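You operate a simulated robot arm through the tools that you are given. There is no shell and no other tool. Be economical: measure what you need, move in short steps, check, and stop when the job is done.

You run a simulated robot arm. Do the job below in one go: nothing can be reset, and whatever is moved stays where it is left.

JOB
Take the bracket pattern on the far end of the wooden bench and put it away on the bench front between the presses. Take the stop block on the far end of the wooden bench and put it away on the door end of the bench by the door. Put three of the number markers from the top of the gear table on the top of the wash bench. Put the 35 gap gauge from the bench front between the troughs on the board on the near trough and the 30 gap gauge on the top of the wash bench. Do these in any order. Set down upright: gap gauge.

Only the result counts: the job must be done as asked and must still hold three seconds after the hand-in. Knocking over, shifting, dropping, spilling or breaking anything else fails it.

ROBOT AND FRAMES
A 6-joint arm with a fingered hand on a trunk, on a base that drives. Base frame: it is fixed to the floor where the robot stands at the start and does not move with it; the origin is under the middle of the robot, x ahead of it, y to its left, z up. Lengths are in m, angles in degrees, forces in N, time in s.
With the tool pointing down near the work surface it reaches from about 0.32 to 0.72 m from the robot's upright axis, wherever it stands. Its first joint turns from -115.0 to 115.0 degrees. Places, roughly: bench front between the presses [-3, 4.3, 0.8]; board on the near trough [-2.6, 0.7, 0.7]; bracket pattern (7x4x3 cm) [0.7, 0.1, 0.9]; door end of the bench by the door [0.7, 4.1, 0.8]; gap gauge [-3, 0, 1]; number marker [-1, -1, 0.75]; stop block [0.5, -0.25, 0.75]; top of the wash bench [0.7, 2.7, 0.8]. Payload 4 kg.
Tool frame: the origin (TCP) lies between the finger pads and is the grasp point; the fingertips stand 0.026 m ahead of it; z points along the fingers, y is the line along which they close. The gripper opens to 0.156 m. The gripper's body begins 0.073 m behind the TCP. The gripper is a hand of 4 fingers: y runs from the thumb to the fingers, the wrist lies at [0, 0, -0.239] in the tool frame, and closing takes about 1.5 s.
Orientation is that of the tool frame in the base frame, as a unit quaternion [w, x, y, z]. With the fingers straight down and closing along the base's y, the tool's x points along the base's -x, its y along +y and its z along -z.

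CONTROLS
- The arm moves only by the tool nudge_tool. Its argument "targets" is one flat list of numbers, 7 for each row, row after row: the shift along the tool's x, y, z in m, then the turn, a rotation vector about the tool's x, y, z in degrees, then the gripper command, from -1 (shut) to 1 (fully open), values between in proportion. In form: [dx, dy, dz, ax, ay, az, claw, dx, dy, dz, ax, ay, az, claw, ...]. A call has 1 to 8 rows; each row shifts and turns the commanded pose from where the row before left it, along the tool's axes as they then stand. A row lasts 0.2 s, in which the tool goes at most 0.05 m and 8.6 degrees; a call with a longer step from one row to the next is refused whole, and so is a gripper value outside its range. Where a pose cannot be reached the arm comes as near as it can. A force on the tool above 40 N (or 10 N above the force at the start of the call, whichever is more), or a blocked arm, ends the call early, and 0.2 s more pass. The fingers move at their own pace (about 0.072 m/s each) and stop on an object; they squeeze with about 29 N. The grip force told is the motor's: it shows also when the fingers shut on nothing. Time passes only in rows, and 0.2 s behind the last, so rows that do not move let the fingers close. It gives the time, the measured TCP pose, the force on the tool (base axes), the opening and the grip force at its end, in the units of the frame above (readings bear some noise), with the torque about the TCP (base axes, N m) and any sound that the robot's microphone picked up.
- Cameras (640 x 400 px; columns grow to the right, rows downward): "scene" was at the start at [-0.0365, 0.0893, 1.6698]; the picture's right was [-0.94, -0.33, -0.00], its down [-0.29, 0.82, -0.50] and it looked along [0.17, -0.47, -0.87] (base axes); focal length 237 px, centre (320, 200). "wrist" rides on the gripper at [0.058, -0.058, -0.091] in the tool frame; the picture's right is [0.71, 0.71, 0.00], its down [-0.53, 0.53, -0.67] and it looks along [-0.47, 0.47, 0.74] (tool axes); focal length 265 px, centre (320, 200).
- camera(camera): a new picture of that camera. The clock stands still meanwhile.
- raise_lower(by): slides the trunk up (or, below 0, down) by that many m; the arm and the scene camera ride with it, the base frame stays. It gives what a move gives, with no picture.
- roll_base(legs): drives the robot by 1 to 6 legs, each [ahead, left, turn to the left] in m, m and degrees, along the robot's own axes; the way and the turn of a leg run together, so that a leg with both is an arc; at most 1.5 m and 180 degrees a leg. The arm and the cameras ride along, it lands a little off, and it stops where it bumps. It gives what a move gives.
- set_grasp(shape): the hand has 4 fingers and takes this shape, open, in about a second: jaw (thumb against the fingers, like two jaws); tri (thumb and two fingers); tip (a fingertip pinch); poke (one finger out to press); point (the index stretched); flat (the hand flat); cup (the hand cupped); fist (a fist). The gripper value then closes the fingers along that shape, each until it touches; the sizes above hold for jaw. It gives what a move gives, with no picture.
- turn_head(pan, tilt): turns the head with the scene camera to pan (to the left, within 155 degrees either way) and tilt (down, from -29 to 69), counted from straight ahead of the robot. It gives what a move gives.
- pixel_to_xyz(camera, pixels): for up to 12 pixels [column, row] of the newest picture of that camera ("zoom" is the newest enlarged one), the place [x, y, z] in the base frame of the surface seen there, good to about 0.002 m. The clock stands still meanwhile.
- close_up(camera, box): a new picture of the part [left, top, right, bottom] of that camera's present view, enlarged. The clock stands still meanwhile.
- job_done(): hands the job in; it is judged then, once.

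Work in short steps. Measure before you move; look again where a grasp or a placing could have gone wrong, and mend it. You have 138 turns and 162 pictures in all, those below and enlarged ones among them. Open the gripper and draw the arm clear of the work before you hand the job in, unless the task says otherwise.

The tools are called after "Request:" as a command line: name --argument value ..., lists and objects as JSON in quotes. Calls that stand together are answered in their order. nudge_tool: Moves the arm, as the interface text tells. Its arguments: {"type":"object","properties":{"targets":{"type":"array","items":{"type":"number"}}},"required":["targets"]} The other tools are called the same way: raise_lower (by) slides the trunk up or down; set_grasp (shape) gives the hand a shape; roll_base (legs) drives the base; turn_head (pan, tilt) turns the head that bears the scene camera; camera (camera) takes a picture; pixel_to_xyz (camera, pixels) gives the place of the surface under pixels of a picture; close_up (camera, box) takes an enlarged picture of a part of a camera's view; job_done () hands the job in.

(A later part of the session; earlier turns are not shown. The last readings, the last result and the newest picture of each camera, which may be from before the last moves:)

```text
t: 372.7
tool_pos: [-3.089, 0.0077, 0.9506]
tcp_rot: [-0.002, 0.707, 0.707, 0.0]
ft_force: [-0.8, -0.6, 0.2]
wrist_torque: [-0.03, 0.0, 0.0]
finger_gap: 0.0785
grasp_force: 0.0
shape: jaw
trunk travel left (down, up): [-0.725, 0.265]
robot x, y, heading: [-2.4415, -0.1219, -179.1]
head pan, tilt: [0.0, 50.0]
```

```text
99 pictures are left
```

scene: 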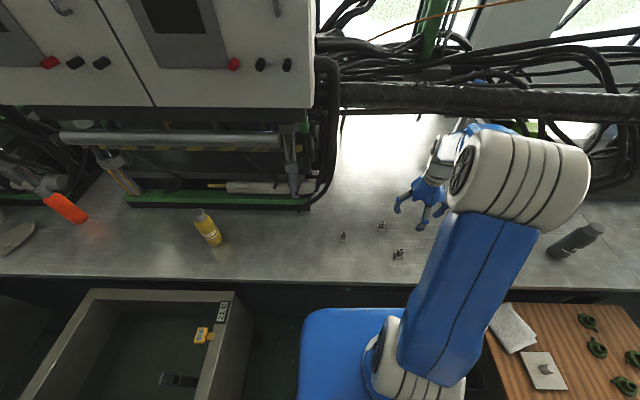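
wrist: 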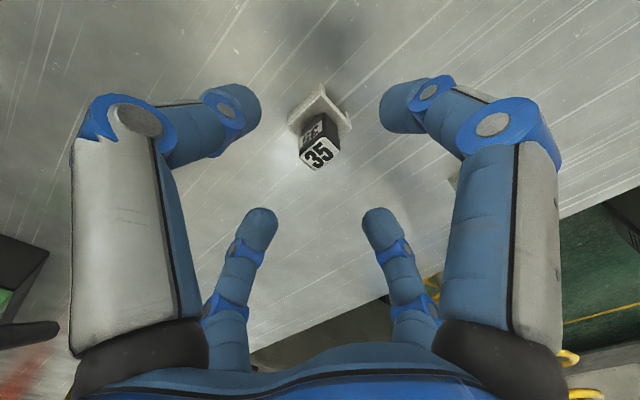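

Aligned. I lower 0.048 and close.

Request:
nudge_tool --targets '[0, 0, 0.03, 0, 0, 0, 0.0, 0, 0, 0.0175, 0, 0, 0, 0.0, 0, 0, 0, 0, 0, 0, 0]'

Request:
nudge_tool --targets '[0, 0, 0, 0, 0, 0, -1, 0, 0, 0, 0, 0, 0, -1, 0, 0, 0, 0, 0, 0, -1, 0, 0, 0, 0, 0, 0, -1, 0, 0, 0, 0, 0, 0, -1, 0, 0, 0, 0, 0, 0, -1]'

Request:
nudge_tool --targets '[0, 0, -0.02, 0, 0, 0, -1, 0, 0, -0.04, 0, 0, 0, -1, 0, 0, 0, 0, 0, 0, -1]'

Request:
camera --camera "wrist"

```text
t: 373.5
tool_pos: [-3.0868, 0.0075, 0.9035]
tcp_rot: [-0.002, 0.706, 0.708, 0.0]
ft_force: [0.4, -0.5, -0.6]
wrist_torque: [-0.02, -0.01, 0.0]
finger_gap: 0.0783
grasp_force: 0.1
shape: jaw
trunk travel left (down, up): [-0.725, 0.265]
robot x, y, heading: [-2.445, -0.1166, -179.2]
head pan, tilt: [0.0, 50.0]
```

```text
t: 374.9
tool_pos: [-3.0878, 0.0089, 0.9026]
tcp_rot: [-0.002, 0.706, 0.708, 0.001]
ft_force: [0.0, 0.7, 0.4]
wrist_torque: [0.01, 0.0, 0.02]
finger_gap: 0.0126
grasp_force: 28.5
shape: jaw
trunk travel left (down, up): [-0.725, 0.265]
robot x, y, heading: [-2.4457, -0.1238, -178.9]
head pan, tilt: [0.0, 50.0]
```

```text
t: 375.7
tool_pos: [-3.0872, 0.0062, 0.9609]
tcp_rot: [-0.001, 0.706, 0.708, 0.001]
ft_force: [0.2, 0.6, -0.8]
wrist_torque: [0.0, -0.03, 0.03]
finger_gap: 0.0127
grasp_force: 28.6
shape: jaw
trunk travel left (down, up): [-0.725, 0.265]
robot x, y, heading: [-2.4437, -0.1221, -179.1]
head pan, tilt: [0.0, 50.0]
```

```text
98 pictures are left
```

wrist: 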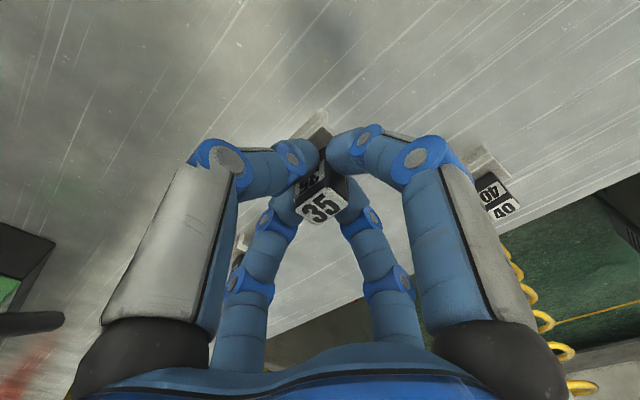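

Gauge 35 is held upright. I lift and look at the board to choose a free spot.

Request:
nudge_tool --targets '[0, 0, -0.045, 0, 0, 0, -1, 0, 0.03, -0.03, 0, 0, 0, -1, 0, 0.04, 0, 0, 0, 0, -1, 0, 0.04, 0, 0, 0, 0, -1]'

Request:
turn_head --pan -75 --tilt 50

Request:
camera --camera "scene"

```text
t: 376.7
tool_pos: [-2.9744, 0.0063, 1.0376]
tcp_rot: [-0.003, 0.706, 0.708, -0.001]
ft_force: [-0.5, -0.1, 0.5]
wrist_torque: [0.0, 0.03, 0.01]
finger_gap: 0.0127
grasp_force: 28.9
shape: jaw
trunk travel left (down, up): [-0.725, 0.265]
robot x, y, heading: [-2.4479, -0.1191, -179.0]
head pan, tilt: [0.0, 50.0]
```

```text
t: 378.1
tool_pos: [-2.9779, 0.0071, 1.037]
tcp_rot: [-0.002, 0.707, 0.708, 0.001]
ft_force: [0.8, 0.0, -0.6]
wrist_torque: [-0.02, 0.01, 0.0]
finger_gap: 0.0127
grasp_force: 28.5
shape: jaw
trunk travel left (down, up): [-0.725, 0.265]
robot x, y, heading: [-2.4439, -0.1193, -179.1]
head pan, tilt: [-75.0, 50.0]
```

```text
97 pictures are left
```

scene: 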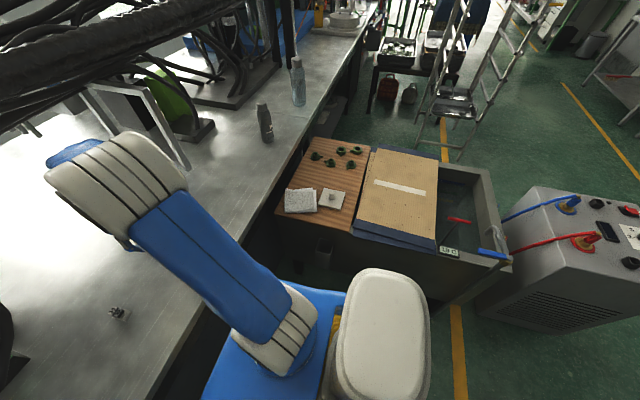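

Request:
close_up --camera "scene" --box '[260, 130, 450, 250]'

Request:
pixel_to_xyz --camera "zoom" --pixels '[[60, 300], [200, 25], [300, 60], [330, 65], [270, 195], [140, 190], [180, 155], [220, 150], [200, 110], [240, 130], [280, 80], [160, 90]]'

Request:
pixel_to_xyz --camera "scene" --pixels '[[270, 370], [375, 310], [340, 330], [355, 235], [500, 255], [250, 320]]'

```text
3.33 times, centred on (355, 190) of scene
```

zoom: 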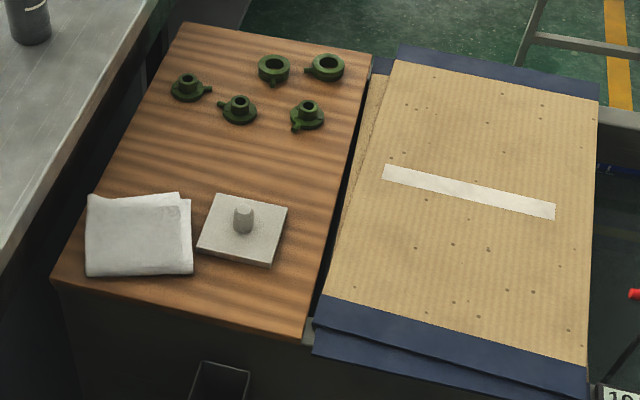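

```text
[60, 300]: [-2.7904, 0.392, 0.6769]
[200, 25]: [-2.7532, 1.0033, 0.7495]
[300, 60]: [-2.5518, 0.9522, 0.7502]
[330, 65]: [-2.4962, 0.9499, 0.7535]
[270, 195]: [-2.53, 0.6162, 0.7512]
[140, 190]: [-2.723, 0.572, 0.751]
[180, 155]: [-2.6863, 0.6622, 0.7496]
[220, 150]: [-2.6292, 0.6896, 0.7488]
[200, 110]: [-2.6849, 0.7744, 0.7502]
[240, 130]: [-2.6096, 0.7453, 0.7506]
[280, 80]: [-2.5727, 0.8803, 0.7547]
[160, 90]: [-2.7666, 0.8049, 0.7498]
```

```text
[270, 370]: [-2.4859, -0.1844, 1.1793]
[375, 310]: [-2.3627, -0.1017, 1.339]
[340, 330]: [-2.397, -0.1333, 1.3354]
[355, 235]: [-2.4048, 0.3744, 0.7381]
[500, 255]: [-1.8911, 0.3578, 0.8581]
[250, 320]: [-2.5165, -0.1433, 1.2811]
```

Request:
pixel_to_xyz --camera "scene" --pixels '[[343, 292], [325, 288], [310, 285], [215, 395], [225, 375], [330, 300], [348, 275], [433, 280]]'

Request:
turn_head --pan -100 --tilt 68

Request:
camera --camera "scene"

```text
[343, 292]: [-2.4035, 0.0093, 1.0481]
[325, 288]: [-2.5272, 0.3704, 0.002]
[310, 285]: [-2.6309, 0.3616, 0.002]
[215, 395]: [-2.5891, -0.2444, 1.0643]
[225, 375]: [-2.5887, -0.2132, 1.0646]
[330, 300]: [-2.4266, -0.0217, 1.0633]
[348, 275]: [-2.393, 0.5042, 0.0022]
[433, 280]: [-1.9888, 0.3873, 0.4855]
```

```text
t: 379.0
tool_pos: [-2.9779, 0.0077, 1.0358]
tcp_rot: [-0.002, 0.706, 0.708, 0.001]
ft_force: [-0.3, -1.5, -0.8]
wrist_torque: [-0.02, -0.01, 0.01]
finger_gap: 0.0126
grasp_force: 28.9
shape: jaw
trunk travel left (down, up): [-0.725, 0.265]
robot x, y, heading: [-2.4444, -0.1234, -179.0]
head pan, tilt: [-100.0, 68.0]
```

```text
95 pictures are left
```

scene: 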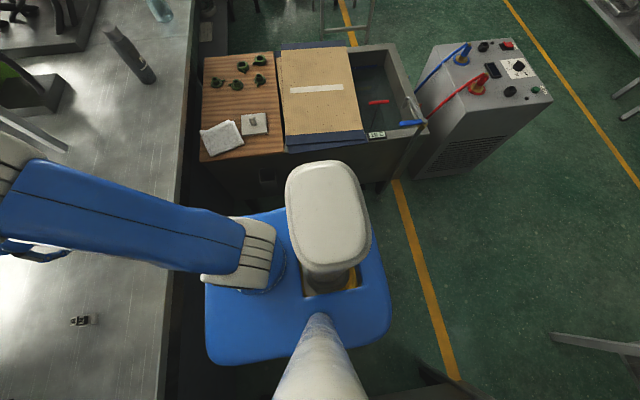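

I want the base's footprint before nearing the trough; the wrist camera sees its feet.

Request:
camera --camera "wrist"

```text
94 pictures are left
```

wrist: 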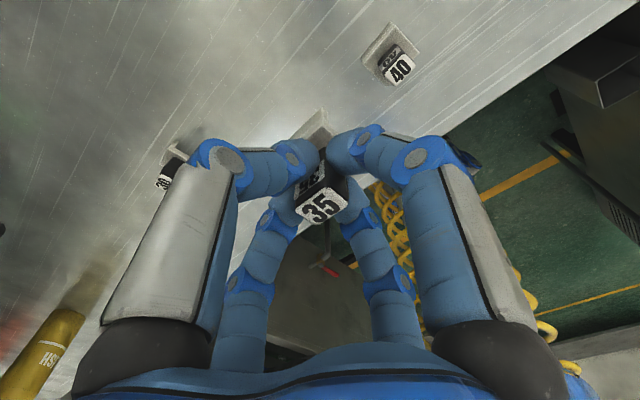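

Feet reach about 0.33 m from centre; moving 0.09 right leaves ~7 cm to the trough. Then I swing the arm to the right.

Request:
roll_base --legs '[[0.0, -0.09, 0]]'

Request:
nudge_tool --targets '[0.0444, 0.0119, 0, 0, 0, 5, -1, 0.0444, 0.0119, 0, 0, 0, 5, -1, 0.0444, 0.0119, 0, 0, 0, 5, -1, 0.0444, 0.0119, 0, 0, 0, 5, -1, 0.0444, 0.0119, 0, 0, 0, 5, -1, 0.0444, 0.0119, 0, 0, 0, 5, -1, 0.0444, 0.0119, 0, 0, 0, 5, -1, 0.0444, 0.0119, 0, 0, 0, 5, -1]'

Request:
turn_head --pan -75 --tilt 50

Request:
camera --camera "scene"

```text
t: 380.9
tool_pos: [-2.9784, 0.0964, 1.0382]
tcp_rot: [-0.003, 0.705, 0.709, 0.0]
ft_force: [0.2, -0.8, -0.4]
wrist_torque: [0.01, 0.03, 0.01]
finger_gap: 0.0126
grasp_force: 28.8
shape: jaw
trunk travel left (down, up): [-0.725, 0.265]
robot x, y, heading: [-2.4492, -0.0277, -179.1]
head pan, tilt: [-100.0, 68.0]
```

```text
t: 382.6
tool_pos: [-2.785, 0.4004, 1.0366]
tcp_rot: [-0.002, 0.906, 0.424, -0.001]
ft_force: [0.2, 0.7, -0.2]
wrist_torque: [0.0, 0.0, 0.01]
finger_gap: 0.0128
grasp_force: 29.2
shape: jaw
trunk travel left (down, up): [-0.725, 0.265]
robot x, y, heading: [-2.4503, -0.0298, -178.7]
head pan, tilt: [-100.0, 68.0]
```

```text
t: 383.5
tool_pos: [-2.786, 0.3997, 1.0365]
tcp_rot: [-0.001, 0.905, 0.425, -0.001]
ft_force: [0.3, 0.4, -0.4]
wrist_torque: [-0.02, 0.04, 0.04]
finger_gap: 0.0126
grasp_force: 28.8
shape: jaw
trunk travel left (down, up): [-0.725, 0.265]
robot x, y, heading: [-2.444, -0.0262, -179.0]
head pan, tilt: [-75.0, 50.0]
```

```text
93 pictures are left
```

scene: 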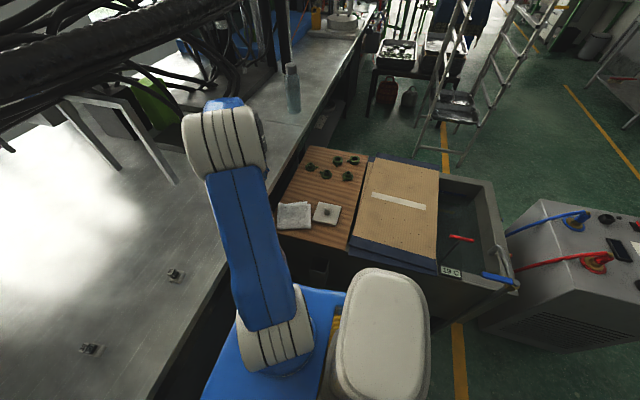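

Request:
nudge_tool --targets '[0.0462, -0.0048, 0, 0, 0, 0, -1, 0.0462, -0.0048, 0, 0, 0, 0, -1, 0.0462, -0.0048, 0, 0, 0, 0, -1, 0.0462, -0.0048, 0, 0, 0, 0, -1, 0.0462, -0.0048, 0, 0, 0, 0, -1, 0.0462, -0.0048, 0, 0, 0, 0, -1, 0.0462, -0.0048, 0, 0, 0, 0, -1, 0, 0, 0, 0, 0, 0, -1]'

Request:
raise_lower --by -0.15

Request:
camera --camera "wrist"

Request:
camera --camera "scene"

```text
t: 385.3
tool_pos: [-2.5999, 0.6216, 1.0359]
tcp_rot: [-0.002, 0.905, 0.425, -0.001]
ft_force: [-0.4, 0.4, -0.6]
wrist_torque: [0.0, -0.03, -0.01]
finger_gap: 0.0127
grasp_force: 28.5
shape: jaw
out of reach, approached as far as the arm can: row 6, 7
trunk travel left (down, up): [-0.725, 0.265]
robot x, y, heading: [-2.4478, -0.0278, -178.9]
head pan, tilt: [-75.0, 50.0]
```

```text
t: 387.1
tool_pos: [-2.5995, 0.6216, 0.8873]
tcp_rot: [-0.002, 0.905, 0.425, 0.0]
ft_force: [1.1, -0.2, -1.1]
wrist_torque: [0.03, 0.0, 0.0]
finger_gap: 0.0125
grasp_force: 29.3
shape: jaw
trunk travel left (down, up): [-0.575, 0.415]
robot x, y, heading: [-2.4478, -0.0277, -178.9]
head pan, tilt: [-75.0, 50.0]
```

```text
92 pictures are left
```

wrist: 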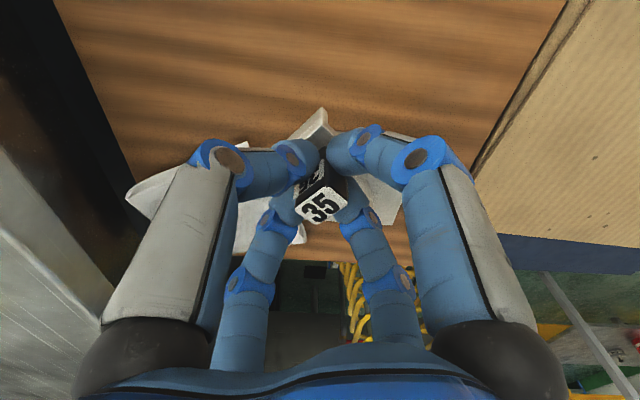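

```text
91 pictures are left
```

scene: 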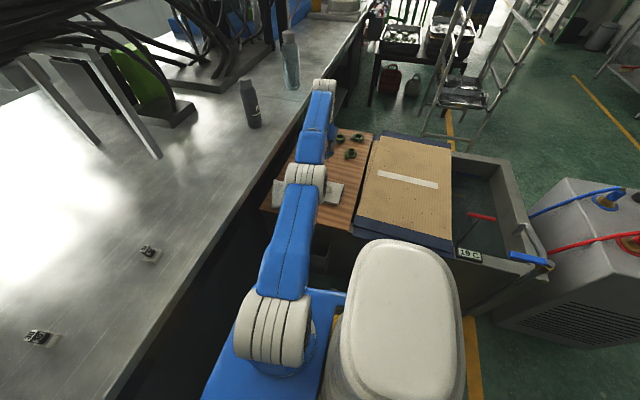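

Reach ends at y≈0.62; the base needs 4.5 cm more to the right (floor under the trough rim is open). Then the tool lands at (-2.60, 0.667).

Request:
roll_base --legs '[[0.0, -0.045, 0]]'

Request:
camera --camera "wrist"

```text
t: 388.8
tool_pos: [-2.6006, 0.6687, 0.8881]
tcp_rot: [-0.007, 0.905, 0.425, 0.0]
ft_force: [0.3, 0.0, -0.1]
wrist_torque: [0.04, 0.02, -0.04]
finger_gap: 0.0122
grasp_force: 29.2
shape: jaw
trunk travel left (down, up): [-0.575, 0.415]
robot x, y, heading: [-2.4475, 0.0178, -178.8]
head pan, tilt: [-75.0, 50.0]
stopped in leg 1: the robot was blocked; the commanded pose is now the measured one
```

```text
90 pictures are left
```

wrist: 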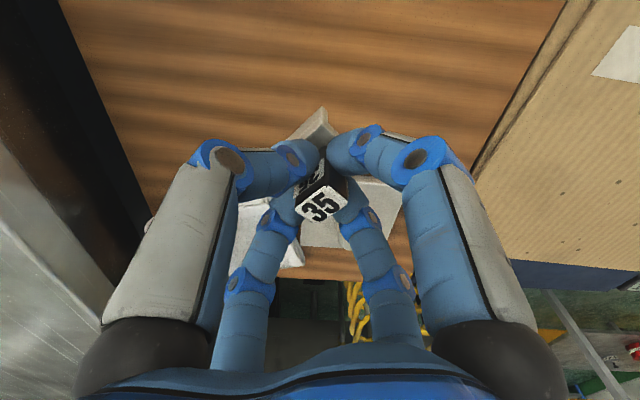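

The base touched something lightly and stopped; the tool is at (-2.60, 0.669) as wanted. I lower the gauge onto the board in small steps.

Request:
nudge_tool --targets '[0, 0, 0.04, 0, 0, 0, -1, 0, 0, 0.03, 0, 0, 0, -1, 0, 0, 0.01, 0, 0, 0, -1, 0, 0, 0.0, 0, 0, 0, -1]'

Request:
nudge_tool --targets '[0, 0, 0.004, 0, 0, 0, -1, 0, 0, 0.003, 0, 0, 0, -1, 0, 0, 0, 0, 0, 0, -1]'

Request:
camera --camera "wrist"

```text
t: 389.8
tool_pos: [-2.5996, 0.669, 0.8067]
tcp_rot: [-0.006, 0.905, 0.425, 0.0]
ft_force: [-0.5, -0.2, 0.2]
wrist_torque: [0.0, 0.01, -0.01]
finger_gap: 0.0123
grasp_force: 29.1
shape: jaw
trunk travel left (down, up): [-0.575, 0.415]
robot x, y, heading: [-2.4525, 0.0232, -178.8]
head pan, tilt: [-75.0, 50.0]
```

```text
t: 390.6
tool_pos: [-2.5999, 0.6693, 0.8003]
tcp_rot: [-0.007, 0.905, 0.425, 0.001]
ft_force: [-0.5, 0.4, -0.6]
wrist_torque: [0.0, 0.03, -0.01]
finger_gap: 0.0123
grasp_force: 29.1
shape: jaw
trunk travel left (down, up): [-0.575, 0.415]
robot x, y, heading: [-2.4449, 0.0206, -178.7]
head pan, tilt: [-75.0, 50.0]
```

```text
89 pictures are left
```

wrist: 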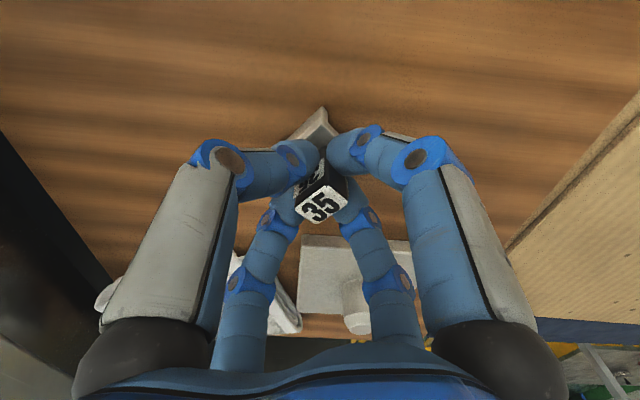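

Request:
nudge_tool --targets '[0, 0, 0.0015, 0, 0, 0, -1, 0, 0, 0, 0, 0, 0, -1]'

Request:
nudge_tool --targets '[0, 0, 0.0015, 0, 0, 0, -1, 0, 0, 0, 0, 0, 0, -1]'

```text
t: 391.2
tool_pos: [-2.6004, 0.6701, 0.7992]
tcp_rot: [-0.006, 0.905, 0.425, 0.001]
ft_force: [0.3, -0.6, 0.2]
wrist_torque: [0.01, 0.03, -0.05]
finger_gap: 0.0124
grasp_force: 29.0
shape: jaw
trunk travel left (down, up): [-0.575, 0.415]
robot x, y, heading: [-2.4517, 0.0215, -178.8]
head pan, tilt: [-75.0, 50.0]
```

```text
t: 391.8
tool_pos: [-2.6027, 0.6703, 0.7992]
tcp_rot: [-0.008, 0.905, 0.425, 0.001]
ft_force: [-0.2, -0.9, 5.7]
wrist_torque: [-0.02, -0.01, -0.01]
finger_gap: 0.0121
grasp_force: 29.1
shape: jaw
trunk travel left (down, up): [-0.575, 0.415]
robot x, y, heading: [-2.4503, 0.0193, -179.1]
head pan, tilt: [-75.0, 50.0]
```

Contact at 5.7 N. I open to a small gap and rise straight up.

Request:
nudge_tool --targets '[0, 0, 0, 0, 0, 0, -0.7, 0, 0, 0, 0, 0, 0, -0.5, 0, 0, 0, 0, 0, 0, -0.45, 0, 0, 0, 0, 0, 0, -0.45, 0, 0, -0.03, 0, 0, 0, -0.45, 0, 0, -0.045, 0, 0, 0, -0.45, 0, 0, -0.045, 0, 0, 0, -0.45, 0, 0, -0.045, 0, 0, 0, -0.45]'

Request:
camera --camera "wrist"

Request:
close_up --camera "scene" --box '[240, 110, 480, 260]'

```text
t: 393.6
tool_pos: [-2.5957, 0.6552, 0.9621]
tcp_rot: [-0.006, 0.905, 0.425, 0.001]
ft_force: [-0.3, -0.4, -1.2]
wrist_torque: [0.0, -0.03, -0.01]
finger_gap: 0.0427
grasp_force: 0.1
shape: jaw
out of reach, approached as far as the arm can: row 8
trunk travel left (down, up): [-0.575, 0.415]
robot x, y, heading: [-2.4508, 0.0201, -179.0]
head pan, tilt: [-75.0, 50.0]
```

```text
88 pictures are left
```

wrist: 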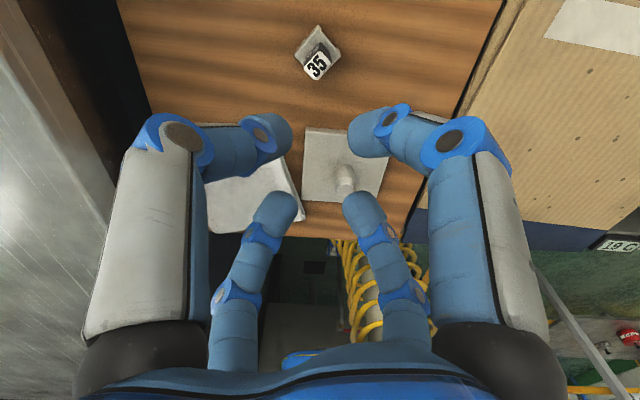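

```text
2.67 times, centred on (360, 185) of scene
```

zoom: 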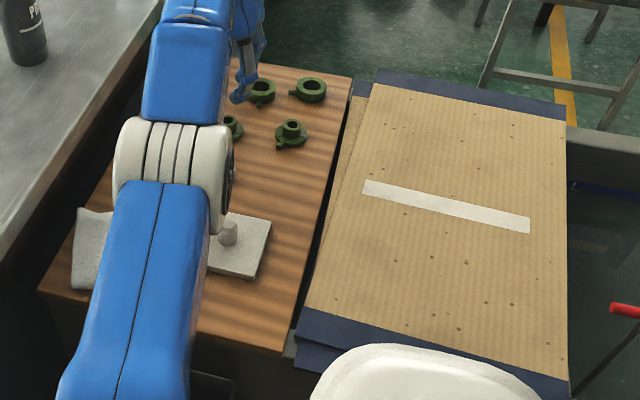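

Gauge 35 stands upright on the board. I raise the trunk, drive 0.2 left and swing the arm back to the bench for gauge 30.

Request:
raise_lower --by 0.15

Request:
roll_base --legs '[[0.0, 0.2, 0]]'

Request:
nudge_tool --targets '[-0.0462, 0.0048, 0, 0, 0, 0, 0, -0.0462, 0.0048, 0, 0, 0, 0, 0, -0.0462, 0.0048, 0, 0, 0, 0, 0, -0.0462, 0.0048, 0, 0, 0, 0, 0, -0.0462, 0.0048, 0, 0, 0, 0, 0, -0.0462, 0.0048, 0, 0, 0, 0, 0]'

Request:
nudge_tool --targets '[-0.0444, -0.01, 0, 0, 0, -5, 0, -0.0444, -0.01, 0, 0, 0, -5, 0, -0.0444, -0.01, 0, 0, 0, -5, 0, -0.0444, -0.01, 0, 0, 0, -5, 0, -0.0444, -0.01, 0, 0, 0, -5, 0, -0.0444, -0.01, 0, 0, 0, -5, 0, -0.0444, -0.01, 0, 0, 0, -5, 0, -0.0444, -0.01, 0, 0, 0, -5, 0]'

Request:
camera --camera "wrist"

```text
t: 395.3
tool_pos: [-2.5967, 0.656, 1.1107]
tcp_rot: [-0.006, 0.905, 0.425, 0.001]
ft_force: [-1.2, -0.4, 0.0]
wrist_torque: [-0.01, 0.02, 0.0]
finger_gap: 0.0428
grasp_force: 0.0
shape: jaw
trunk travel left (down, up): [-0.725, 0.265]
robot x, y, heading: [-2.4498, 0.019, -178.8]
head pan, tilt: [-75.0, 50.0]
```

```text
t: 398.4
tool_pos: [-2.5921, 0.4587, 1.1104]
tcp_rot: [-0.008, 0.905, 0.424, 0.002]
ft_force: [-0.6, 0.3, -3.8]
wrist_torque: [0.07, 0.01, 0.01]
finger_gap: 0.0427
grasp_force: 0.1
shape: jaw
trunk travel left (down, up): [-0.725, 0.265]
robot x, y, heading: [-2.4446, -0.1766, -179.2]
head pan, tilt: [-75.0, 50.0]
```

```text
t: 399.8
tool_pos: [-2.7463, 0.2284, 1.108]
tcp_rot: [-0.007, 0.905, 0.425, 0.001]
ft_force: [-0.1, 0.4, -0.9]
wrist_torque: [-0.02, 0.0, 0.02]
finger_gap: 0.0774
grasp_force: 0.1
shape: jaw
trunk travel left (down, up): [-0.725, 0.265]
robot x, y, heading: [-2.4448, -0.1758, -178.9]
head pan, tilt: [-75.0, 50.0]
```

```text
t: 401.6
tool_pos: [-2.954, -0.0627, 1.103]
tcp_rot: [-0.007, 0.706, 0.708, 0.005]
ft_force: [0.9, -0.4, -0.5]
wrist_torque: [0.01, 0.0, 0.0]
finger_gap: 0.0777
grasp_force: 0.0
shape: jaw
trunk travel left (down, up): [-0.725, 0.265]
robot x, y, heading: [-2.442, -0.1752, -179.0]
head pan, tilt: [-75.0, 50.0]
```

```text
86 pictures are left
```

wrist: 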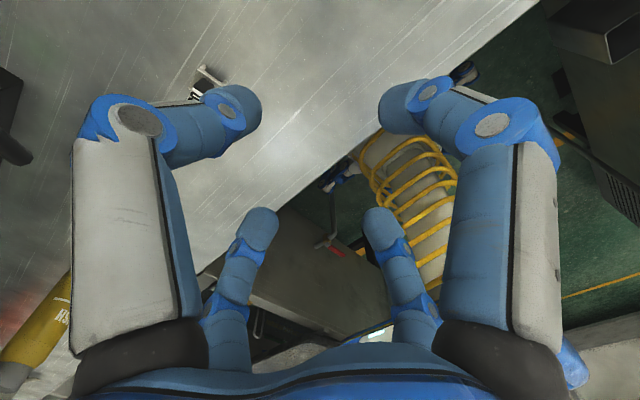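

Request:
nudge_tool --targets '[-0.0367, -0.0233, 0, -0.2, -1, 0, 0, -0.0367, -0.0233, 0, 0, 0, 0, 0, -0.0367, -0.0233, 0, 0, 0, 0, 0, 0, 0, 0.04, 0, 0, 0, 0, 0, 0, 0.04, 0, 0, 0, 0, 0, 0, 0, 0, 0, 0, 0]'

Request:
close_up --camera "wrist" --box '[256, 50, 384, 130]'

Request:
camera --camera "wrist"

```text
t: 403.0
tool_pos: [-3.0143, -0.1193, 1.0197]
tcp_rot: [0.004, 0.704, 0.71, -0.005]
ft_force: [0.1, -0.1, -0.5]
wrist_torque: [0.0, 0.02, 0.02]
finger_gap: 0.0776
grasp_force: 0.0
shape: jaw
out of reach, approached as far as the arm can: row 2, 3, 4
trunk travel left (down, up): [-0.725, 0.265]
robot x, y, heading: [-2.4434, -0.1785, -178.9]
head pan, tilt: [-75.0, 50.0]
```

```text
5.00 times, centred on (320, 90) of wrist
```

zoom: 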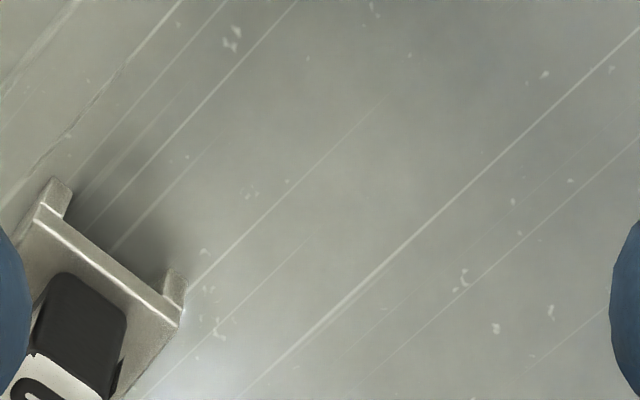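

```text
84 pictures are left
```

wrist: 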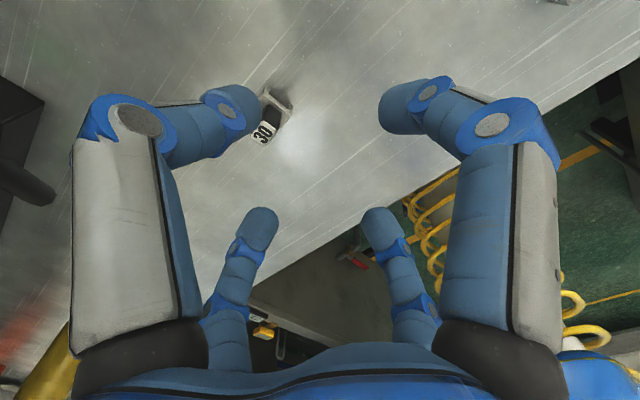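

The wrist limit blocks; a small base shift to the left (0.045) will free it. Afterwards the tool must still go to about (-3.024,-0.173).

Request:
roll_base --legs '[[0.0, 0.045, 0]]'

Request:
nudge_tool --targets '[-0.008, -0.005, 0, 0, 0, 0, 0, 0, 0, 0, 0, 0, 0, 0]'

Request:
close_up --camera "wrist" --box '[256, 60, 384, 140]'

Request:
pixel_to_xyz --camera "zoom" --pixels '[[320, 200], [280, 260], [340, 300], [300, 300], [320, 280], [360, 260], [320, 100], [260, 200]]'

```text
t: 404.3
tool_pos: [-3.0133, -0.1668, 1.0194]
tcp_rot: [0.003, 0.703, 0.711, -0.005]
ft_force: [-1.1, -0.1, -0.5]
wrist_torque: [0.01, 0.0, 0.01]
finger_gap: 0.0777
grasp_force: 0.0
shape: jaw
trunk travel left (down, up): [-0.725, 0.265]
robot x, y, heading: [-2.4451, -0.2233, -179.2]
head pan, tilt: [-75.0, 50.0]
```

```text
t: 404.9
tool_pos: [-3.0191, -0.1726, 1.0206]
tcp_rot: [0.005, 0.702, 0.712, -0.006]
ft_force: [0.1, -0.2, 1.0]
wrist_torque: [-0.01, 0.02, 0.02]
finger_gap: 0.0779
grasp_force: 0.0
shape: jaw
trunk travel left (down, up): [-0.725, 0.265]
robot x, y, heading: [-2.4434, -0.226, -179.1]
head pan, tilt: [-75.0, 50.0]
```

```text
5.00 times, centred on (320, 100) of wrist
```

zoom: 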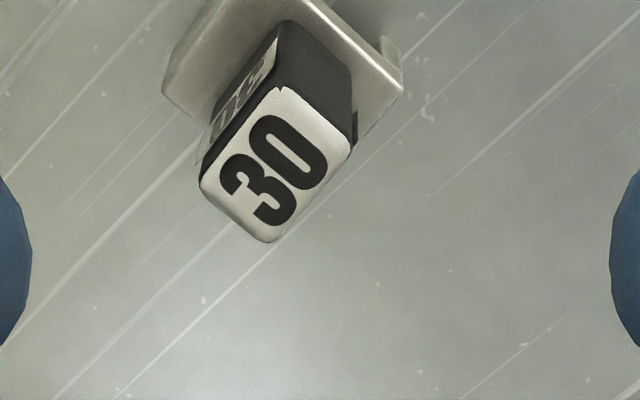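

```text
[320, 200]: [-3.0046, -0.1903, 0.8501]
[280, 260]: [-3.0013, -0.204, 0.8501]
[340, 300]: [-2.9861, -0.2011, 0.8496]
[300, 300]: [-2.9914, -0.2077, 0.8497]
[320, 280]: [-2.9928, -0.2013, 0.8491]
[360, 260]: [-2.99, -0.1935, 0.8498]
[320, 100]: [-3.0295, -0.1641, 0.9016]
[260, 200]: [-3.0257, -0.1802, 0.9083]
```

Request:
pixel_to_xyz --camera "zoom" --pixels '[[282, 95], [345, 150], [268, 235], [207, 180], [276, 165], [168, 85], [398, 90]]'

```text
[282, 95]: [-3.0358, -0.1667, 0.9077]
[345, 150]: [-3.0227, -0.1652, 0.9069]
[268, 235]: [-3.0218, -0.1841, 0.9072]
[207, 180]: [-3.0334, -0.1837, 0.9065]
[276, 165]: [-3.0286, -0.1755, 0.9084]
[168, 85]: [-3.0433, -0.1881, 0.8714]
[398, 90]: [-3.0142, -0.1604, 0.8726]
```

Request:
nudge_tool --targets '[-0.0024, -0.0094, 0, 0, 0.9, 0, 0, 0, 0, 0.04, 0, 0, 0, 0, 0, 0, 0.04, 0, 0, 0, 0, 0, 0, 0, 0, 0, 0, 0]'

Request:
camera --camera "wrist"

```text
t: 405.9
tool_pos: [-3.0265, -0.1657, 0.9411]
tcp_rot: [-0.001, 0.701, 0.713, -0.002]
ft_force: [1.3, 0.7, 0.1]
wrist_torque: [-0.01, 0.03, -0.01]
finger_gap: 0.0774
grasp_force: 0.2
shape: jaw
out of reach, approached as far as the arm can: row 1
trunk travel left (down, up): [-0.725, 0.265]
robot x, y, heading: [-2.4415, -0.2224, -179.0]
head pan, tilt: [-75.0, 50.0]
```

```text
82 pictures are left
```

wrist: 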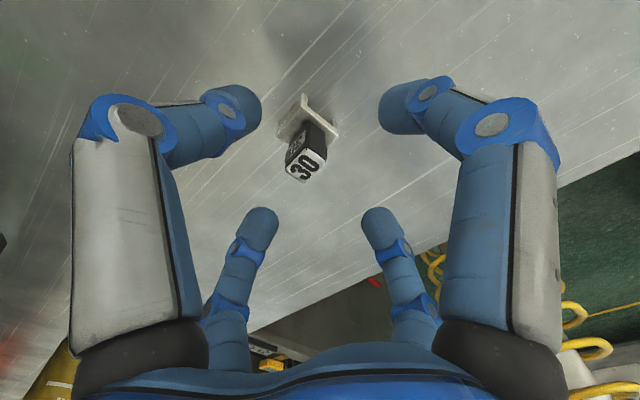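

The wrist limit again leaves me 9 mm short; I yaw the hand 5° to free it, and shift.

Request:
nudge_tool --targets '[0, 0, 0, 0, 0, -6, 0, -0.0092, -0.003, 0, 0, 0, 0, 0, 0, 0, 0, 0, 0, 0, 0]'

Request:
camera --camera "wrist"

```text
t: 406.7
tool_pos: [-3.0291, -0.1761, 0.9408]
tcp_rot: [-0.002, 0.665, 0.747, 0.002]
ft_force: [-0.3, 0.3, -0.1]
wrist_torque: [0.0, 0.01, -0.03]
finger_gap: 0.0778
grasp_force: 0.0
shape: jaw
trunk travel left (down, up): [-0.725, 0.265]
robot x, y, heading: [-2.444, -0.2266, -179.1]
head pan, tilt: [-75.0, 50.0]
```

```text
81 pictures are left
```

wrist: 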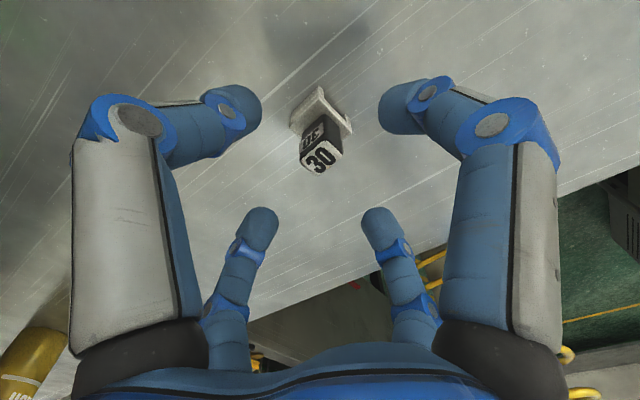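

Centred now. I lower 0.038, grip and lift.

Request:
nudge_tool --targets '[0, 0, 0.025, 0, 0, 0, 0, 0, 0, 0.0135, 0, 0, 0, 0, 0, 0, 0, 0, 0, 0, 0]'

Request:
nudge_tool --targets '[0, 0, 0, 0, 0, 0, -1, 0, 0, 0, 0, 0, 0, -1, 0, 0, 0, 0, 0, 0, -1, 0, 0, 0, 0, 0, 0, -1, 0, 0, 0, 0, 0, 0, -1, 0, 0, 0, 0, 0, 0, -1]'

Request:
nudge_tool --targets '[0, 0, -0.02, 0, 0, 0, -1, 0, 0, -0.04, 0, 0, 0, -1, 0, 0, -0.045, 0, 0, 0, -1, 0, 0.03, -0.03, 0, 0, 0, -1, 0, 0.04, 0, 0, 0, 0, -1, 0, 0.0, 0, 0, 0, 0, -1]'

Request:
camera --camera "wrist"

```text
t: 407.5
tool_pos: [-3.0281, -0.1759, 0.902]
tcp_rot: [-0.002, 0.665, 0.746, 0.001]
ft_force: [-0.1, -0.5, 0.0]
wrist_torque: [0.01, -0.03, -0.01]
finger_gap: 0.0778
grasp_force: 0.0
shape: jaw
trunk travel left (down, up): [-0.725, 0.265]
robot x, y, heading: [-2.4447, -0.2251, -179.0]
head pan, tilt: [-75.0, 50.0]
```

```text
t: 408.9
tool_pos: [-3.0282, -0.1758, 0.9026]
tcp_rot: [-0.002, 0.665, 0.746, 0.002]
ft_force: [-0.3, -0.3, -0.7]
wrist_torque: [-0.01, 0.02, 0.01]
finger_gap: 0.0131
grasp_force: 28.9
shape: jaw
trunk travel left (down, up): [-0.725, 0.265]
robot x, y, heading: [-2.4441, -0.2235, -179.1]
head pan, tilt: [-75.0, 50.0]
```

```text
t: 410.3
tool_pos: [-2.9603, -0.1684, 1.0393]
tcp_rot: [-0.002, 0.665, 0.747, 0.002]
ft_force: [-0.4, 0.1, -1.6]
wrist_torque: [0.01, -0.03, 0.01]
finger_gap: 0.0131
grasp_force: 28.9
shape: jaw
trunk travel left (down, up): [-0.725, 0.265]
robot x, y, heading: [-2.4437, -0.2261, -179.0]
head pan, tilt: [-75.0, 50.0]
```

```text
80 pictures are left
```

wrist: 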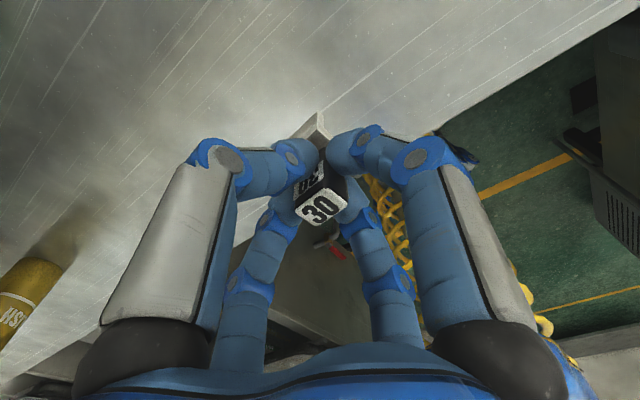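

Gauge 30 is held. I drive out of the gap and over to the wash bench, turning round on the way.

Request:
roll_base --legs '[[0, -0.1, 0], [-1.0, 0, 0], [-0.95, 0, 0], [0, -1.4, 0], [0, -1.3, 0], [0, 0, 180]]'

Request:
turn_head --pan 0 --tilt 40

Request:
camera --camera "scene"

```text
t: 490.5
tool_pos: [-0.0562, 2.5862, 1.0395]
tcp_rot: [0.002, 0.751, -0.66, 0.002]
ft_force: [-0.5, -0.1, -0.4]
wrist_torque: [0.01, -0.02, -0.01]
finger_gap: 0.0128
grasp_force: 28.8
shape: jaw
trunk travel left (down, up): [-0.725, 0.265]
robot x, y, heading: [-0.573, 2.6377, 1.7]
head pan, tilt: [-75.0, 50.0]
```

```text
t: 492.0
tool_pos: [-0.0561, 2.5851, 1.0381]
tcp_rot: [0.001, 0.752, -0.66, 0.002]
ft_force: [-0.2, 0.3, -0.8]
wrist_torque: [0.01, 0.02, 0.04]
finger_gap: 0.013
grasp_force: 29.1
shape: jaw
trunk travel left (down, up): [-0.725, 0.265]
robot x, y, heading: [-0.5732, 2.6313, 1.9]
head pan, tilt: [0.0, 40.0]
```

```text
79 pictures are left
```

scene: 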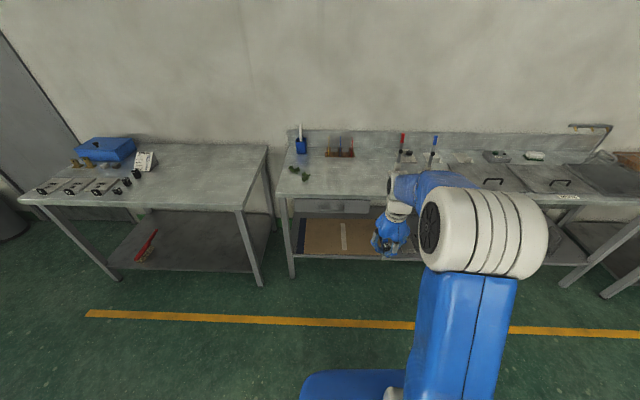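

Request:
pixel_to_xyz --camera "scene" --pixels '[[283, 192], [350, 195], [300, 178], [330, 160], [345, 175], [376, 180], [340, 165]]'

Request:
roll_base --legs '[[0.57, 0.03, -1.9]]'

Request:
turn_head --pan 0 --tilt 55

Request:
camera --camera "scene"

```text
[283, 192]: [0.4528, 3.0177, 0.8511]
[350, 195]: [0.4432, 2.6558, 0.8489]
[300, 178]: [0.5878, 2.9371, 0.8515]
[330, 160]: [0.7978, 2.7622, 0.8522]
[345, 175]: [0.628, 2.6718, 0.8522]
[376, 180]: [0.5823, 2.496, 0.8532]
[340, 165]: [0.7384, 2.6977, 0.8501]
```

```text
t: 499.6
tool_pos: [0.5069, 2.6133, 1.0389]
tcp_rot: [0.002, 0.743, -0.669, 0.001]
ft_force: [0.6, 0.2, -1.1]
wrist_torque: [-0.01, -0.01, -0.01]
finger_gap: 0.0128
grasp_force: 28.3
shape: jaw
trunk travel left (down, up): [-0.725, 0.265]
robot x, y, heading: [-0.0057, 2.6781, 0.5]
head pan, tilt: [0.0, 40.0]
```

```text
t: 500.4
tool_pos: [0.506, 2.6126, 1.0396]
tcp_rot: [0.002, 0.743, -0.669, 0.002]
ft_force: [-0.6, -0.2, -0.6]
wrist_torque: [0.01, -0.03, -0.03]
finger_gap: 0.0129
grasp_force: 29.1
shape: jaw
trunk travel left (down, up): [-0.725, 0.265]
robot x, y, heading: [-0.0045, 2.6751, 0.5]
head pan, tilt: [0.0, 55.0]
```

```text
78 pictures are left
```

scene: 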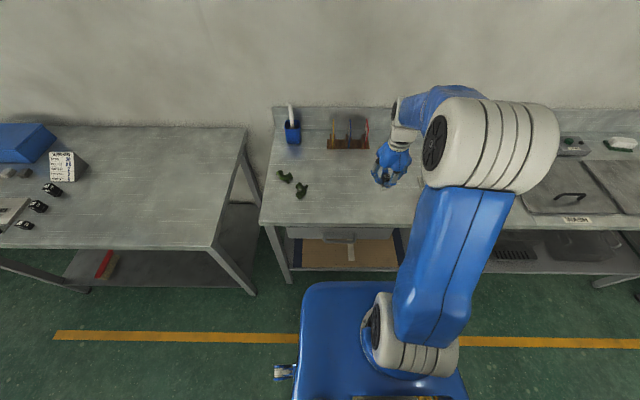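

I move over (0.656, 2.60) and lower to just above the surface.

Request:
nudge_tool --targets '[0.007, -0.037, 0, 0, 0, 0, -1, 0.007, -0.037, 0, 0, 0, 0, -1, 0.007, -0.037, 0, 0, 0, 0, -1, 0.007, -0.037, 0, 0, 0, 0, -1, 0, 0, 0.04, 0, 0, 0, -1, 0, 0, 0.04, 0, 0, 0, -1, 0, 0, 0.04, 0, 0, 0, -1, 0, 0, 0.008, 0, 0, 0, -1]'

Request:
camera --camera "wrist"

```text
t: 502.2
tool_pos: [0.6577, 2.6002, 0.9091]
tcp_rot: [0.002, 0.743, -0.669, 0.002]
ft_force: [0.0, 0.4, 0.1]
wrist_torque: [-0.04, 0.02, -0.02]
finger_gap: 0.0129
grasp_force: 28.6
shape: jaw
trunk travel left (down, up): [-0.725, 0.265]
robot x, y, heading: [-0.0114, 2.6698, 0.3]
head pan, tilt: [0.0, 55.0]
```

```text
77 pictures are left
```

wrist: 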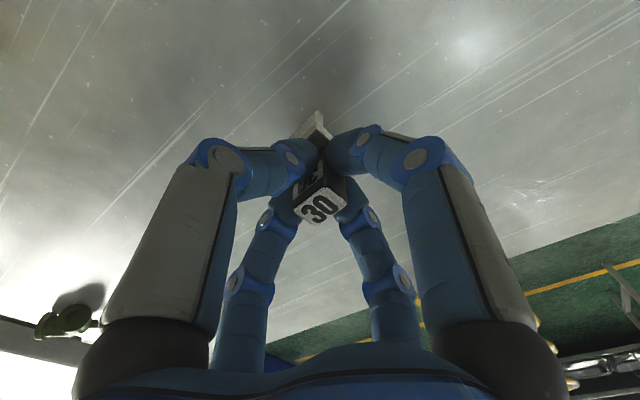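

Request:
nudge_tool --targets '[0, 0, 0.004, 0, 0, 0, -1, 0, 0, 0.0015, 0, 0, 0, -1, 0, 0, 0, 0, 0, 0, -1]'

Request:
nudge_tool --targets '[0, 0, 0.0015, 0, 0, 0, -1, 0, 0, 0, 0, 0, 0, -1]'

```text
t: 503.0
tool_pos: [0.657, 2.5998, 0.9061]
tcp_rot: [0.002, 0.743, -0.669, 0.002]
ft_force: [0.0, 0.8, -0.3]
wrist_torque: [-0.02, 0.0, 0.01]
finger_gap: 0.0128
grasp_force: 29.8
shape: jaw
trunk travel left (down, up): [-0.725, 0.265]
robot x, y, heading: [-0.0059, 2.6764, 0.4]
head pan, tilt: [0.0, 55.0]
```

```text
t: 503.6
tool_pos: [0.6569, 2.6006, 0.9048]
tcp_rot: [0.002, 0.743, -0.669, 0.002]
ft_force: [0.3, 0.4, -1.0]
wrist_torque: [-0.01, -0.01, 0.02]
finger_gap: 0.0128
grasp_force: 29.0
shape: jaw
trunk travel left (down, up): [-0.725, 0.265]
robot x, y, heading: [-0.0066, 2.6751, 0.5]
head pan, tilt: [0.0, 55.0]
```

Not touching yet; I go on in 1.5 mm steps.

Request:
nudge_tool --targets '[0, 0, 0.0015, 0, 0, 0, -1, 0, 0, 0, 0, 0, 0, -1]'

Request:
nudge_tool --targets '[0, 0, 0.0012, 0, 0, 0, -1, 0, 0, 0, 0, 0, 0, -1]'

```text
t: 504.2
tool_pos: [0.6568, 2.6, 0.9014]
tcp_rot: [0.002, 0.743, -0.669, 0.003]
ft_force: [-0.4, -0.2, -0.1]
wrist_torque: [0.02, 0.03, -0.01]
finger_gap: 0.0126
grasp_force: 29.3
shape: jaw
trunk travel left (down, up): [-0.725, 0.265]
robot x, y, heading: [-0.0074, 2.6757, 0.2]
head pan, tilt: [0.0, 55.0]
```

```text
t: 504.8
tool_pos: [0.6575, 2.5991, 0.9001]
tcp_rot: [0.002, 0.743, -0.669, 0.002]
ft_force: [0.3, -0.5, -0.1]
wrist_torque: [-0.01, 0.02, -0.02]
finger_gap: 0.0129
grasp_force: 29.0
shape: jaw
trunk travel left (down, up): [-0.725, 0.265]
robot x, y, heading: [-0.0066, 2.6739, 0.5]
head pan, tilt: [0.0, 55.0]
```

Request:
nudge_tool --targets '[0, 0, 0.0012, 0, 0, 0, -1, 0, 0, 0, 0, 0, 0, -1]'

Request:
nudge_tool --targets '[0, 0, 0.0012, 0, 0, 0, -1, 0, 0, 0, 0, 0, 0, -1]'

Request:
close_up --camera "wrist" --box '[240, 90, 400, 240]'

```text
t: 505.4
tool_pos: [0.6567, 2.599, 0.9003]
tcp_rot: [0.0, 0.743, -0.669, 0.002]
ft_force: [-2.0, 0.5, 3.2]
wrist_torque: [-0.01, -0.01, 0.02]
finger_gap: 0.013
grasp_force: 29.1
shape: jaw
trunk travel left (down, up): [-0.725, 0.265]
robot x, y, heading: [-0.0082, 2.6749, 0.4]
head pan, tilt: [0.0, 55.0]
```

```text
t: 506.0
tool_pos: [0.6578, 2.5993, 0.9013]
tcp_rot: [0.001, 0.743, -0.669, 0.004]
ft_force: [0.4, -1.4, 8.9]
wrist_torque: [-0.01, 0.01, 0.03]
finger_gap: 0.0129
grasp_force: 28.9
shape: jaw
trunk travel left (down, up): [-0.725, 0.265]
robot x, y, heading: [-0.0051, 2.6755, 0.5]
head pan, tilt: [0.0, 55.0]
```

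```text
2.67 times, centred on (320, 165) of wrist
```

zoom: 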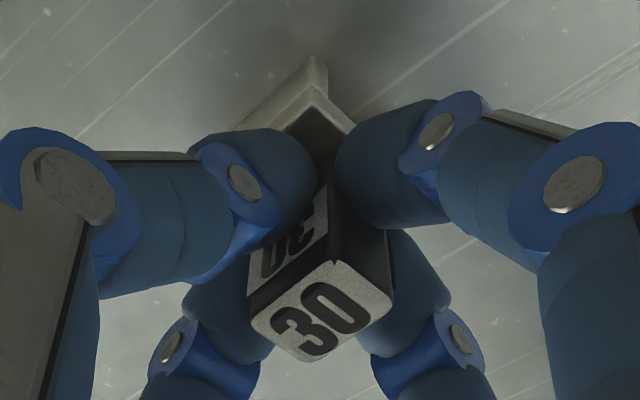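

Contact at 9 N. I release gently and rise.

Request:
nudge_tool --targets '[0, 0, 0, 0, 0, 0, -0.7, 0, 0, 0, 0, 0, 0, -0.5, 0, 0, 0, 0, 0, 0, -0.45, 0, 0, 0, 0, 0, 0, -0.45, 0, 0, -0.03, 0, 0, 0, -0.45, 0, 0, -0.045, 0, 0, 0, -0.45, 0, 0, -0.045, 0, 0, 0, -0.45, 0, 0, -0.045, 0, 0, 0, -0.45]'

Request:
camera --camera "wrist"

```text
t: 507.8
tool_pos: [0.6559, 2.5992, 1.0645]
tcp_rot: [0.002, 0.743, -0.669, 0.002]
ft_force: [0.5, 0.2, -0.7]
wrist_torque: [-0.01, 0.02, 0.02]
finger_gap: 0.0425
grasp_force: 0.1
shape: jaw
trunk travel left (down, up): [-0.725, 0.265]
robot x, y, heading: [-0.0088, 2.6775, 0.3]
head pan, tilt: [0.0, 55.0]
```

```text
75 pictures are left
```

wrist: 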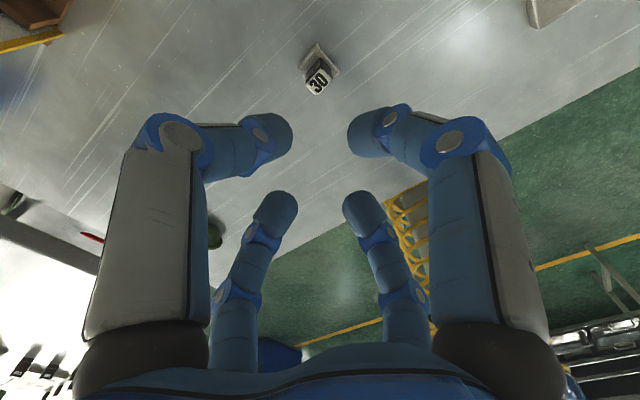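

Gauge 30 stands upright on the wash bench. I retract the hand and drive to the gear table, facing it.

Request:
nudge_tool --targets '[0, 0.045, 0, 0, 0, 0, 0, 0, 0.045, 0, 0, 0, 0, 0, 0, 0.045, 0, 0, 0, 0, 0]'

Request:
roll_base --legs '[[-0.5, 0, 0], [0, -1.45, 0], [0, 0, -90], [1.1, 0, 0]]'

Request:
turn_head --pan 0 --tilt 45

Request:
camera --camera "scene"

```text
t: 508.6
tool_pos: [0.5202, 2.5844, 1.0645]
tcp_rot: [0.001, 0.743, -0.669, 0.003]
ft_force: [-0.2, 0.5, 0.0]
wrist_torque: [0.01, -0.06, -0.04]
finger_gap: 0.0774
grasp_force: 0.0
shape: jaw
trunk travel left (down, up): [-0.725, 0.265]
robot x, y, heading: [-0.0036, 2.6752, 0.4]
head pan, tilt: [0.0, 55.0]
```

```text
t: 556.9
tool_pos: [-0.5331, -0.3801, 1.0621]
tcp_rot: [-0.003, -0.059, 0.998, -0.001]
ft_force: [0.0, 0.1, -0.3]
wrist_torque: [0.02, 0.0, -0.01]
finger_gap: 0.0776
grasp_force: 0.1
shape: jaw
trunk travel left (down, up): [-0.725, 0.265]
robot x, y, heading: [-0.454, 0.1512, -88.7]
head pan, tilt: [0.0, 55.0]
```

```text
t: 557.6
tool_pos: [-0.5328, -0.379, 1.0638]
tcp_rot: [-0.003, -0.059, 0.998, -0.001]
ft_force: [-0.2, -0.3, 0.6]
wrist_torque: [0.02, -0.01, 0.03]
finger_gap: 0.0776
grasp_force: 0.0
shape: jaw
trunk travel left (down, up): [-0.725, 0.265]
robot x, y, heading: [-0.4513, 0.1468, -88.7]
head pan, tilt: [0.0, 45.0]
```

```text
74 pictures are left
```

scene: 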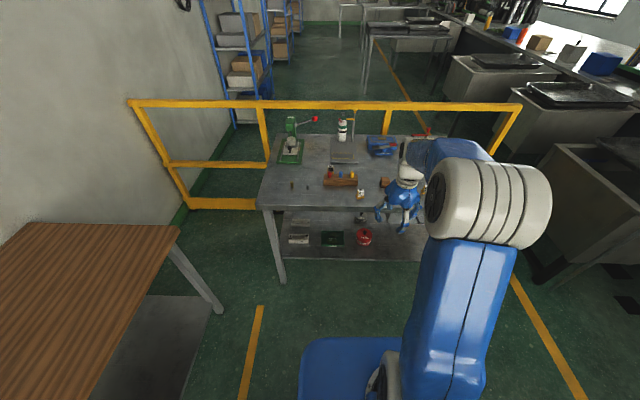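

Request:
roll_base --legs '[[0.24, 0.07, -1.3]]'

Request:
turn_head --pan 15 --tilt 55

Request:
camera --camera "scene"

Request:
camera --camera "wrist"

```text
t: 561.2
tool_pos: [-0.4726, -0.6154, 1.0618]
tcp_rot: [-0.003, -0.047, 0.999, 0.0]
ft_force: [-1.1, -0.5, 0.0]
wrist_torque: [0.0, 0.03, 0.0]
finger_gap: 0.0776
grasp_force: 0.0
shape: jaw
trunk travel left (down, up): [-0.725, 0.265]
robot x, y, heading: [-0.3765, -0.0899, -90.3]
head pan, tilt: [0.0, 45.0]
```

```text
t: 562.0
tool_pos: [-0.4735, -0.6155, 1.0609]
tcp_rot: [-0.003, -0.047, 0.999, -0.001]
ft_force: [-0.1, -1.1, 0.0]
wrist_torque: [-0.04, 0.0, -0.01]
finger_gap: 0.0778
grasp_force: 0.0
shape: jaw
trunk travel left (down, up): [-0.725, 0.265]
robot x, y, heading: [-0.3776, -0.0883, -90.4]
head pan, tilt: [15.0, 55.0]
```

```text
73 pictures are left
```

scene: 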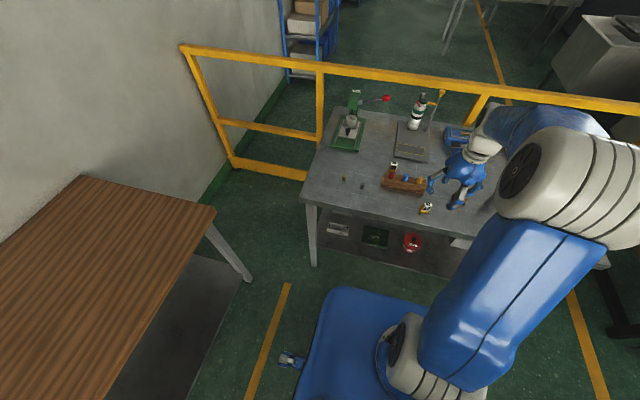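

```text
72 pictures are left
```

wrist: 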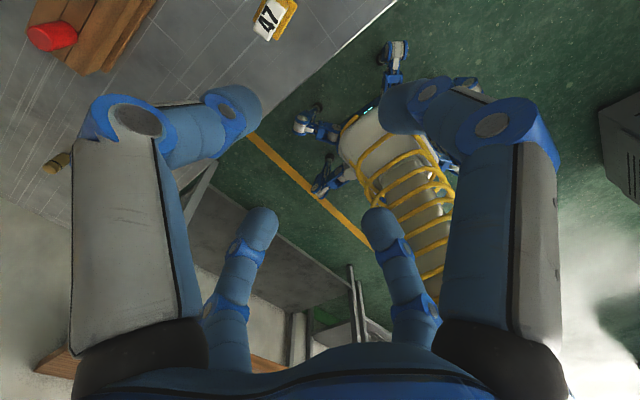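

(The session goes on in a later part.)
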